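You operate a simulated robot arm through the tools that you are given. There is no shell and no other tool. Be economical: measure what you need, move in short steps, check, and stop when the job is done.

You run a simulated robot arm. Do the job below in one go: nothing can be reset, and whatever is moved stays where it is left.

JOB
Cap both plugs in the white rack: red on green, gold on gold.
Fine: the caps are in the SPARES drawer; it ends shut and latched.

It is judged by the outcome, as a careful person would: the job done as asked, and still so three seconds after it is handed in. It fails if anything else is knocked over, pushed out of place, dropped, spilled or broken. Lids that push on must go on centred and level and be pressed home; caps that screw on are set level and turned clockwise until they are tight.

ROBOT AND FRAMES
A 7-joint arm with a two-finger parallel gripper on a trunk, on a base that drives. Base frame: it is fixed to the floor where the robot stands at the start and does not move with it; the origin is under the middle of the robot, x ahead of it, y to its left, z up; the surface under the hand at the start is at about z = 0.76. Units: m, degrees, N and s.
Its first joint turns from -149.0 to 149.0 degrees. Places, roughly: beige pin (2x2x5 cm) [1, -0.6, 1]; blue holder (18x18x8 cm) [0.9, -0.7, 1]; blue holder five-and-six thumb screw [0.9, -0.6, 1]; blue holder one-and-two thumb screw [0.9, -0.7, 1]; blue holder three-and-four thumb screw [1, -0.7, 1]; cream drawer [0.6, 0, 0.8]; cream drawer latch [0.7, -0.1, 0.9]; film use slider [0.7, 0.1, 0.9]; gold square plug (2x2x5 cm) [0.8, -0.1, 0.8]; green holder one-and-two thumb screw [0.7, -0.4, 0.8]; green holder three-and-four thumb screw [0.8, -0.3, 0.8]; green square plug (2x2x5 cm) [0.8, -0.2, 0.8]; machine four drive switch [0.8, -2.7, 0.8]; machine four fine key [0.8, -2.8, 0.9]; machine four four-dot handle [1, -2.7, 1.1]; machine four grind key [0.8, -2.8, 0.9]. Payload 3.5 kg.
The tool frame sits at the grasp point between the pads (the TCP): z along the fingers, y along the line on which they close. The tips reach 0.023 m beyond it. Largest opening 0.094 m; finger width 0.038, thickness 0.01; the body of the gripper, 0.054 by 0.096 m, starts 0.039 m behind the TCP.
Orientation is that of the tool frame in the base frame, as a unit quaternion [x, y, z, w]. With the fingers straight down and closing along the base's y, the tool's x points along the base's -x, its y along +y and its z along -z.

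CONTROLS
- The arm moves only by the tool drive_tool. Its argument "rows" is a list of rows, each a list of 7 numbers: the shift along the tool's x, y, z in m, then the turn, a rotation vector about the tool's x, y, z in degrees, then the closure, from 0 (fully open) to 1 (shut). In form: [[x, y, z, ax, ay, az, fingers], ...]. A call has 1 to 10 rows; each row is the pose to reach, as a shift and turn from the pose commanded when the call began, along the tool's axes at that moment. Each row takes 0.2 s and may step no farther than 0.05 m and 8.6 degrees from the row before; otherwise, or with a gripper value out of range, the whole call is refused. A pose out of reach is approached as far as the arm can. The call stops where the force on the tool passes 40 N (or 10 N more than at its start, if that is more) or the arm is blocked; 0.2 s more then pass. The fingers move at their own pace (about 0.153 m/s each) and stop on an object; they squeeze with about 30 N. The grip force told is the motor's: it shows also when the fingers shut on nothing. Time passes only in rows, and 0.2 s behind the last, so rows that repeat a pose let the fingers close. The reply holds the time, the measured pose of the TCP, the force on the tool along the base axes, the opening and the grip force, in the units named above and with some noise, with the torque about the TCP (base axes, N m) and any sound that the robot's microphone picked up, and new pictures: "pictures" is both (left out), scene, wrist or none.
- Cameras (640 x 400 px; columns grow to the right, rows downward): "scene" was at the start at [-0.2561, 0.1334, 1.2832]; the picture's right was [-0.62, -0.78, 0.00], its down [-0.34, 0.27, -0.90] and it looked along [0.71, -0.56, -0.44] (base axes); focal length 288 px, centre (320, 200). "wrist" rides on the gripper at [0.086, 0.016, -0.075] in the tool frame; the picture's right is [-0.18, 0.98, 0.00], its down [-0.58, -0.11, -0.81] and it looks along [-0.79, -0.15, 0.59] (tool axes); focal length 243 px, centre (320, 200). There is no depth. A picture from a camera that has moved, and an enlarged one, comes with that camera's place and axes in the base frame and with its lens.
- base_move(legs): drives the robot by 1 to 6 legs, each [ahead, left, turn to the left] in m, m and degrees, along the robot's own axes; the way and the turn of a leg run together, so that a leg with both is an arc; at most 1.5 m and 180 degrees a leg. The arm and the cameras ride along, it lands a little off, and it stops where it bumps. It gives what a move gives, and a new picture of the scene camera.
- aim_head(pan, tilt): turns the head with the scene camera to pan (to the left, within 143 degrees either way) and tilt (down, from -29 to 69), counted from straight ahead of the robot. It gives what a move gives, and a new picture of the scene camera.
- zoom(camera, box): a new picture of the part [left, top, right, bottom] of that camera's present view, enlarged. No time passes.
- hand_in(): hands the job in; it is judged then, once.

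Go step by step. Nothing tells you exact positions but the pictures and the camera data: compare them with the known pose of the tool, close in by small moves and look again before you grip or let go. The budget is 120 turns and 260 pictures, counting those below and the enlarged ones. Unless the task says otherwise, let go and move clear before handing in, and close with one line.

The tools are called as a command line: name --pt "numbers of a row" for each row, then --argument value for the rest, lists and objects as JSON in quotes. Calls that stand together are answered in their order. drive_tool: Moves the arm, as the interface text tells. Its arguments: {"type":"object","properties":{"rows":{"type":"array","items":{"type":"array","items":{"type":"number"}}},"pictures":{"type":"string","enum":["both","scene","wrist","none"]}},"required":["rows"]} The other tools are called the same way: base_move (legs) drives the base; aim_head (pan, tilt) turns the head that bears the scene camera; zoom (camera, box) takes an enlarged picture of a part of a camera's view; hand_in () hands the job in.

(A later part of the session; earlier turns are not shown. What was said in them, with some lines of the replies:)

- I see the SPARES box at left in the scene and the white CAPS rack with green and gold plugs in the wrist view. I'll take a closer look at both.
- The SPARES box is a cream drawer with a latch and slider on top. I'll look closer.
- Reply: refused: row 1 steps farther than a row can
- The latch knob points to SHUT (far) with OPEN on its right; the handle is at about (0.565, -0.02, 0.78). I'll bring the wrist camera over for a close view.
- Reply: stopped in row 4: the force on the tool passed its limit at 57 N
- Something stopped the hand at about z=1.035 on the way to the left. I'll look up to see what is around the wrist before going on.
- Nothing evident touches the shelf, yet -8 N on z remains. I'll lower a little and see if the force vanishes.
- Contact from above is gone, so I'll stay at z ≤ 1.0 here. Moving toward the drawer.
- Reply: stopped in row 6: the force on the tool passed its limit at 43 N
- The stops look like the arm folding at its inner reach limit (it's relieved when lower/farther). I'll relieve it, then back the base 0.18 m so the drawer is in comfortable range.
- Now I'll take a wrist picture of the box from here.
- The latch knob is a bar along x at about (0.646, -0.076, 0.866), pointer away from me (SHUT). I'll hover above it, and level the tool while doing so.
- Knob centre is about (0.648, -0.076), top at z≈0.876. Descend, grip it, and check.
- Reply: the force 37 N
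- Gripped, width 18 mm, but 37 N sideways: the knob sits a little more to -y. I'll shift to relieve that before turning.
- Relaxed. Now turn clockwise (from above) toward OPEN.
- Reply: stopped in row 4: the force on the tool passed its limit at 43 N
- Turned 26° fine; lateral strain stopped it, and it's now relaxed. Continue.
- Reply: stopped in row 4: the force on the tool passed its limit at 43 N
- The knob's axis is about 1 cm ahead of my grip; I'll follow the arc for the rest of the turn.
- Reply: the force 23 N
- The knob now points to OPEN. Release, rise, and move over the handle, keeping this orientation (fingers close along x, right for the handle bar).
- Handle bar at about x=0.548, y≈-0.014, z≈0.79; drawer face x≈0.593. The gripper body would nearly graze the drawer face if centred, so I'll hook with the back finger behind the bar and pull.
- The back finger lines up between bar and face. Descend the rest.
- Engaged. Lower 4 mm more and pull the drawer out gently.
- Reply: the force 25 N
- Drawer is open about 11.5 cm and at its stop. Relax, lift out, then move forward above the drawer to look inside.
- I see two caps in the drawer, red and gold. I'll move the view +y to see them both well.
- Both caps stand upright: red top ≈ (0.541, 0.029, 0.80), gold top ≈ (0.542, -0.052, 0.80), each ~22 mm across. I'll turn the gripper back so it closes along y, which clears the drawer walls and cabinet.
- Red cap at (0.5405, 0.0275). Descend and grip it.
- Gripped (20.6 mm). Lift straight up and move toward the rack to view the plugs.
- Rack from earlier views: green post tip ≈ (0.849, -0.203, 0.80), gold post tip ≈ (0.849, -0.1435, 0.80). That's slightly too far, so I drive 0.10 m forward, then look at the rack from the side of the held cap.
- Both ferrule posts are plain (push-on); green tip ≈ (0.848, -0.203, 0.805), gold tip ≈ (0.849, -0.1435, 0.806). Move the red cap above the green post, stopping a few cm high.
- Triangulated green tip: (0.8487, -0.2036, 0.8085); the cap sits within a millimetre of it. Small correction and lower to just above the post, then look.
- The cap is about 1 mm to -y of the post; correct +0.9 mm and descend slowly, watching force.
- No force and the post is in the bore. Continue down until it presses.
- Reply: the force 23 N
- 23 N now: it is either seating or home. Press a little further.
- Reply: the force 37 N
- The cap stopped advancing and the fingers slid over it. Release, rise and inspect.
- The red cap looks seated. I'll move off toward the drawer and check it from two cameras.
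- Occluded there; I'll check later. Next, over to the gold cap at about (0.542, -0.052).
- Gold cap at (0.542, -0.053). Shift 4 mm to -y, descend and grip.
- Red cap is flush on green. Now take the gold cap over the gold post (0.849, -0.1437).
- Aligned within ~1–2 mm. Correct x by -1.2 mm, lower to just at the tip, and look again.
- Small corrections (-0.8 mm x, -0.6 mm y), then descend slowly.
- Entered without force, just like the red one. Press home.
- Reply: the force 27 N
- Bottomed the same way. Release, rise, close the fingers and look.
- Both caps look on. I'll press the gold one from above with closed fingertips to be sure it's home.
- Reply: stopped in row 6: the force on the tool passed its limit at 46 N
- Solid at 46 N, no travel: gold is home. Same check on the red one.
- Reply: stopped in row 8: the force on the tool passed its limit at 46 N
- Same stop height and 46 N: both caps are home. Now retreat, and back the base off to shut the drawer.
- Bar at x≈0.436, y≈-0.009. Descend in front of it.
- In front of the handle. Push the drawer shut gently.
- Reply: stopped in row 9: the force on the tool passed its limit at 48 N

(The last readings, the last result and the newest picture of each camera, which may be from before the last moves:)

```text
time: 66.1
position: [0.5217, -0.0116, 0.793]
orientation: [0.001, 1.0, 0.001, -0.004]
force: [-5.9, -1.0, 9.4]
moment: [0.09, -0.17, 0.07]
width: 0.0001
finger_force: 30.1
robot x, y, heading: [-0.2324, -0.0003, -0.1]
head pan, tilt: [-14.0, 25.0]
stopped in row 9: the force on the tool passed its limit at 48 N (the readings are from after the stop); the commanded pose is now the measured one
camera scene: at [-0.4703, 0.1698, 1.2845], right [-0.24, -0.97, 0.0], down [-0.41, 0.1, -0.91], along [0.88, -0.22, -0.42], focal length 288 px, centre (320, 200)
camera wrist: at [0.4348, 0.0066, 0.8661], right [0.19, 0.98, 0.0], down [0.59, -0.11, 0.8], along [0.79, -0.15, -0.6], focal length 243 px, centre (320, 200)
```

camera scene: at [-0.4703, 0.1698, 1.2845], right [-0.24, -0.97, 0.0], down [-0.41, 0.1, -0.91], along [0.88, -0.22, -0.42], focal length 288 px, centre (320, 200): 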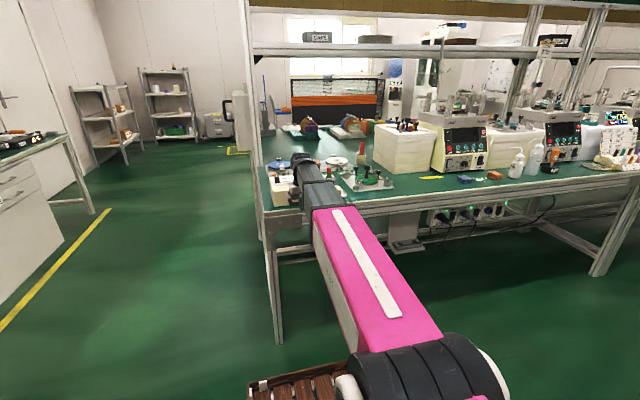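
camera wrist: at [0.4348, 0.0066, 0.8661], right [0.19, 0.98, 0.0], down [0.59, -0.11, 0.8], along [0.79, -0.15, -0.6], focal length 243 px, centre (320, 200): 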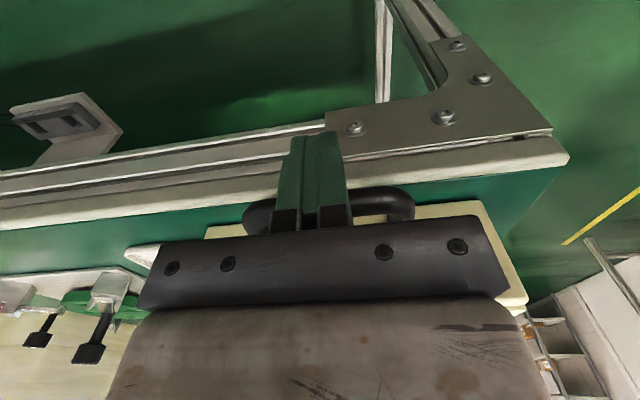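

Stopped at 48 N where expected for shut. Back off, rise, and turn the gripper for the latch, looking on the way.

drive_tool --pt "0.015 0 0 0 0 0 1" --pt "0.015 0 -0.04 0 0 0 0.5" --pt "0.015 0 -0.08 0 0 0 0" --pt "0.015 0 -0.12 0 0 0 0" --pt "0.015 0 -0.14 0 0 0 0" --pt "0.015 0 -0.14 0 0 0 0" --pictures "wrist"

zoom --camera "wrist" --box '[190, 0, 510, 200]'

```text
time: 67.5
position: [0.5084, -0.0119, 0.9318]
orientation: [0.001, 1.0, 0.0, -0.004]
force: [-1.0, 0.3, 0.1]
moment: [-0.01, 0.02, 0.0]
width: 0.0939
finger_force: 0.0
robot x, y, heading: [-0.2309, -0.0014, -0.1]
head pan, tilt: [-14.0, 25.0]
camera wrist: at [0.4213, 0.0066, 1.0057], right [0.19, 0.98, 0.0], down [0.59, -0.11, 0.8], along [0.79, -0.15, -0.6], focal length 243 px, centre (320, 200)
```

wrist: 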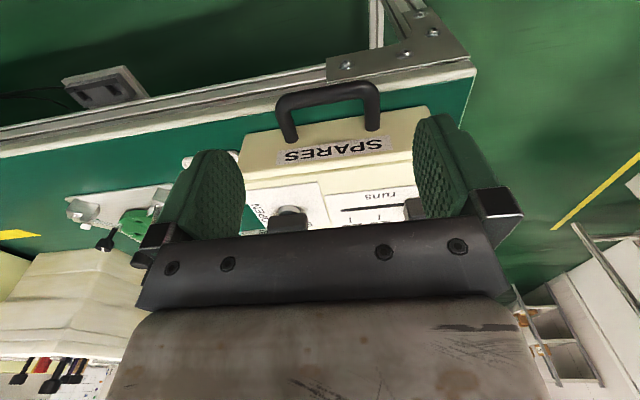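

```text
2.00 times, centred on (350, 100) of wrist
camera zoom: at [0.4213, 0.0066, 1.0057], right [0.19, 0.98, 0.0], down [0.59, -0.11, 0.8], along [0.79, -0.15, -0.6], focal length 485 px, centre (260, 400)
```

zoom: 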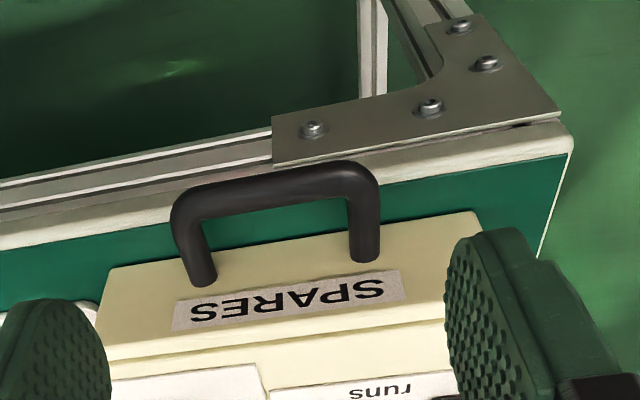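

Drawer is fully shut. Turn the gripper 90° and hover over the knob.

drive_tool --pt "-0.02 0 0 0 0 8.5 0" --pt "-0.04 -0.005 0 0 0 17 0" --pt "-0.06 -0.01 0 0 0 25.5 0" --pt "-0.08 -0.02 0 0 0 34 0" --pt "-0.1 -0.03 0 0 0 42.5 0" --pt "-0.12 -0.04 0 0 0 51 0" --pt "-0.14 -0.05 0 0 0 59.5 0" --pt "-0.148 -0.06 0 0 0 68 0" --pt "-0.148 -0.06 0 0 0 76.5 0" --pt "-0.148 -0.06 0 0 0 85 0" --pictures "none"

drive_tool --pt "0 0 0 0 0 5 0" --pt "0 0 0.01 0 0 5 0" --pictures "wrist"

zoom --camera "wrist" --box '[240, 40, 400, 140]'

```text
time: 69.7
position: [0.6554, -0.0707, 0.9303]
orientation: [0.677, 0.736, -0.002, -0.003]
force: [-0.4, -0.2, -0.5]
moment: [0.04, -0.02, -0.02]
width: 0.0939
finger_force: 0.1
robot x, y, heading: [-0.2265, 0.0033, 0.1]
head pan, tilt: [-14.0, 25.0]
```

```text
time: 70.3
position: [0.6562, -0.0696, 0.92]
orientation: [0.709, 0.706, -0.003, -0.003]
force: [0.3, 0.3, 0.3]
moment: [0.03, -0.01, 0.01]
width: 0.0941
finger_force: 0.0
robot x, y, heading: [-0.2319, 0.0033, 0.1]
head pan, tilt: [-14.0, 25.0]
camera wrist: at [0.6726, 0.0168, 0.9934], right [0.98, -0.19, -0.01], down [-0.11, -0.58, 0.81], along [-0.15, -0.79, -0.59], focal length 243 px, centre (320, 200)
```

wrist: 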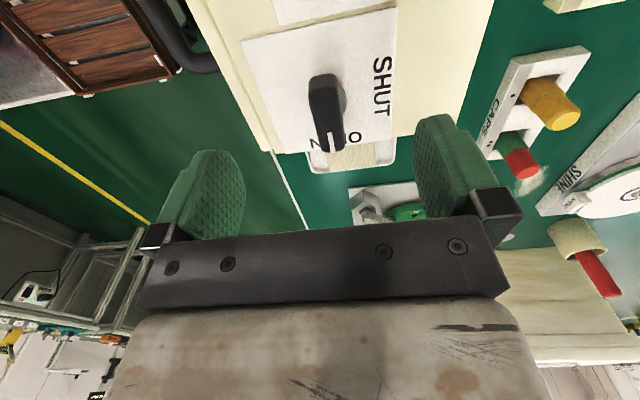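

```text
4.00 times, centred on (320, 90) of wrist
camera zoom: at [0.6726, 0.0168, 0.9934], right [0.98, -0.19, -0.01], down [-0.11, -0.58, 0.81], along [-0.15, -0.79, -0.59], focal length 970 px, centre (320, 640)
```

zoom: 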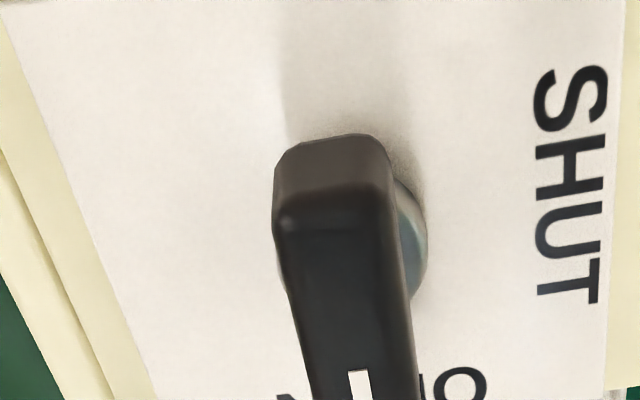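

Knob centre (0.660, -0.069), as when I left it. Descend and grip.

drive_tool --pt "0.001 0.0035 0.02 0 0 0 0" --pt "0.001 0.0035 0.0385 0 0 0 0" --pt "0.001 0.0035 0.0385 0 0 0 0.6" --pt "0.001 0.0035 0.0385 0 0 0 1" --pt "0.001 0.0035 0.0385 0 0 0 1" --pt "0.001 0.0035 0.0385 0 0 0 1" --pictures "none"

```text
time: 71.7
position: [0.6599, -0.0691, 0.8819]
orientation: [0.707, 0.707, -0.002, -0.003]
force: [4.1, -0.5, -5.0]
moment: [-0.06, -0.48, 0.15]
width: 0.0181
finger_force: 44.9
robot x, y, heading: [-0.2292, 0.0001, 0.0]
head pan, tilt: [-14.0, 25.0]
```

drive_tool --pt "-0.0001 -0.0013 0 0 0 -8 1" --pt "-0.0004 -0.0025 0 0 0 -16 1" --pt "-0.0008 -0.0037 0 0 0 -24 1" --pt "-0.0014 -0.0049 0 0 0 -32 1" --pt "-0.0022 -0.0059 0 0 0 -40 1" --pt "-0.003 -0.0068 0 0 0 -48 1" --pictures "none"

```text
time: 73.1
position: [0.6535, -0.0725, 0.8816]
orientation: [0.358, 0.934, -0.001, -0.004]
force: [3.9, 2.9, -2.3]
moment: [-0.8, -1.24, 0.04]
width: 0.0178
finger_force: 45.0
robot x, y, heading: [-0.2321, 0.0028, -0.3]
head pan, tilt: [-14.0, 25.0]
```

Turning smoothly; 42° to go.

drive_tool --pt "-0.0001 -0.0013 0 0 0 -8 1" --pt "-0.0004 -0.0025 0 0 0 -16 1" --pt "-0.0008 -0.0037 0 0 0 -24 1" --pt "-0.0014 -0.0049 0 0 0 -32 1" --pt "-0.0022 -0.0059 0 0 0 -40 1" --pt "-0.0024 -0.0062 0 0 0 -43 1" --pt "-0.0024 -0.0062 0 0 0 -44 1" --pictures "wrist"

```text
time: 74.7
position: [0.6498, -0.0795, 0.882]
orientation: [-0.015, 1.0, 0.0, -0.003]
force: [15.5, 6.2, 8.0]
moment: [0.19, 0.08, -1.63]
width: 0.0178
finger_force: 44.3
robot x, y, heading: [-0.2314, 0.0017, 0.1]
head pan, tilt: [-14.0, 25.0]
camera wrist: at [0.5633, -0.0643, 0.956], right [0.15, 0.99, 0.0], down [0.59, -0.09, 0.8], along [0.79, -0.12, -0.6], focal length 243 px, centre (320, 200)
```

wrist: 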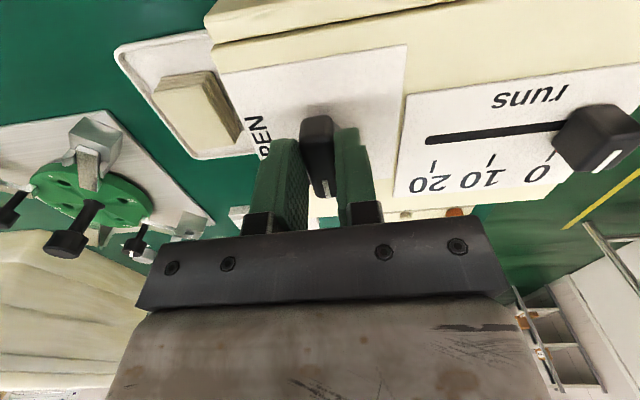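

Turned to its stop (1.6 N m resisting). Release, rise and inspect.

drive_tool --pt "0 0 0 0 0 0.0 0.5" --pt "0 0 0 0 0 0 0" --pt "0 0 0 0 0 0 0" --pt "0 0 -0.03 0 0 0 0" --pt "0.03 0 -0.05 0 0 0 0" --pt "0.06 0 -0.05 0 0 0 0" --pt "0.06 0 -0.05 0 0 0 0" --pictures "wrist"

zoom --camera "wrist" --box '[190, 20, 510, 220]'

```text
time: 76.3
position: [0.5887, -0.082, 0.9346]
orientation: [-0.017, 1.0, 0.0, -0.003]
force: [-0.7, -0.5, -0.1]
moment: [0.0, -0.01, 0.0]
width: 0.0941
finger_force: 0.1
robot x, y, heading: [-0.2301, 0.0022, 0.1]
head pan, tilt: [-14.0, 25.0]
camera wrist: at [0.5018, -0.0668, 1.0073], right [0.15, 0.99, 0.0], down [0.59, -0.09, 0.8], along [0.79, -0.12, -0.6], focal length 243 px, centre (320, 200)
```

wrist: 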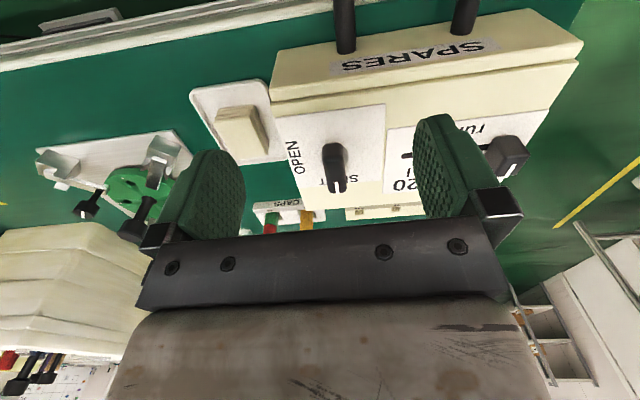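

```text
2.00 times, centred on (350, 120) of wrist
camera zoom: at [0.5018, -0.0668, 1.0073], right [0.15, 0.99, 0.0], down [0.59, -0.09, 0.8], along [0.79, -0.12, -0.6], focal length 485 px, centre (260, 360)
```

zoom: 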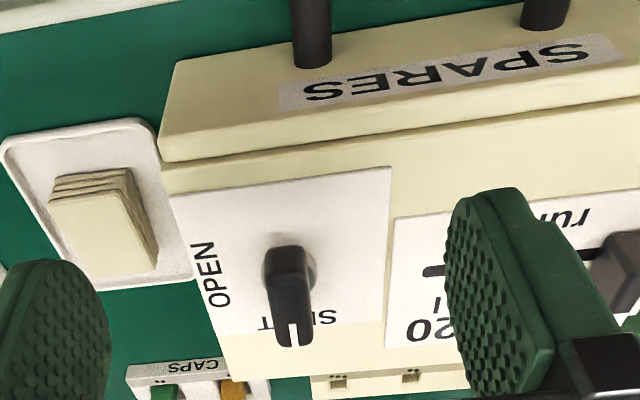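

Knob on SHUT, drawer closed. One last look at the caps with the arm clear.

drive_tool --pt "-0.02 0.04 0 0 0 0 0" --pt "-0.04 0.08 0 0 0 0 0" --pt "-0.06 0.12 0 0 0 0 0" --pt "-0.06 0.14 0 0 0 0 0" --pt "-0.06 0.14 0 0 0 0 0" --pictures "wrist"

zoom --camera "wrist" --box '[120, 120, 240, 195]'

zoom --camera "scene" --box '[260, 140, 380, 215]'

```text
time: 77.5
position: [0.6451, 0.0612, 0.9324]
orientation: [-0.017, 1.0, -0.001, -0.003]
force: [-0.4, 0.7, -0.9]
moment: [-0.01, 0.0, 0.02]
width: 0.0939
finger_force: 0.1
robot x, y, heading: [-0.2299, 0.0004, -0.1]
head pan, tilt: [-14.0, 25.0]
camera wrist: at [0.5582, 0.0757, 1.0054], right [0.15, 0.99, 0.0], down [0.59, -0.09, 0.8], along [0.79, -0.12, -0.6], focal length 243 px, centre (320, 200)
```

wrist: 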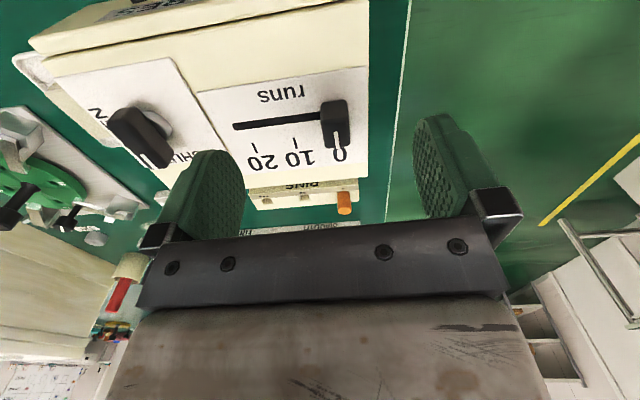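

```text
5.33 times, centred on (180, 158) of wrist
camera zoom: at [0.5582, 0.0757, 1.0054], right [0.15, 0.99, 0.0], down [0.59, -0.09, 0.8], along [0.79, -0.12, -0.6], focal length 1294 px, centre (1067, 427)
```

zoom: 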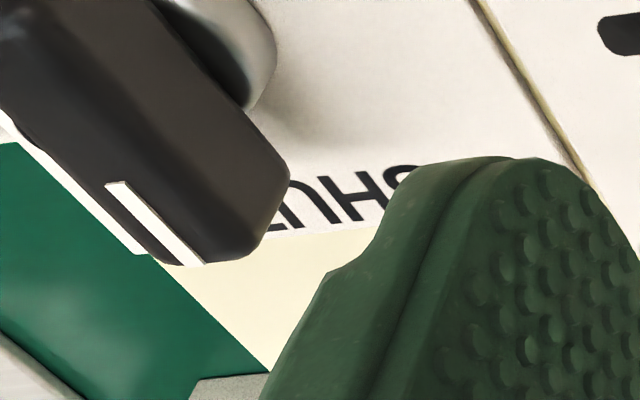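

```text
5.33 times, centred on (320, 178) of scene
camera zoom: at [-0.4699, 0.1697, 1.2846], right [-0.24, -0.97, 0.0], down [-0.41, 0.1, -0.91], along [0.88, -0.22, -0.42], focal length 1539 px, centre (320, 320)
```

zoom: 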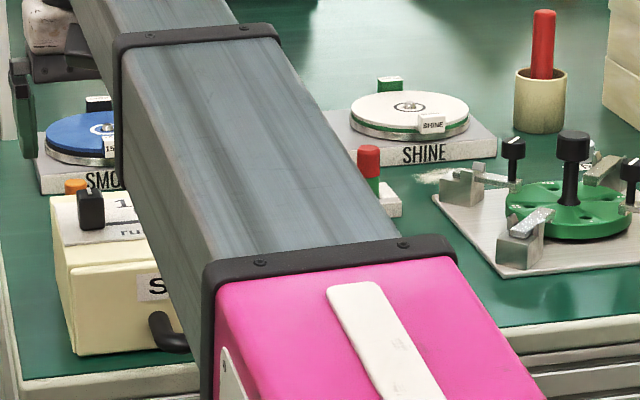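

The red cap stands level on the green plug. The gold cap pressed home the same way, the drawer is shut with its knob on SHUT, and the arm is clear, so I'm handing in.

hand_in

```text
The job is handed in.
```

Both plugs in the white rack are capped, red on green and gold on gold. Each cap held firm when I pressed it from above with about 46 N. The SPARES drawer is shut and its latch knob is turned to its stop on SHUT, though I did not test the latch by pulling on the drawer.
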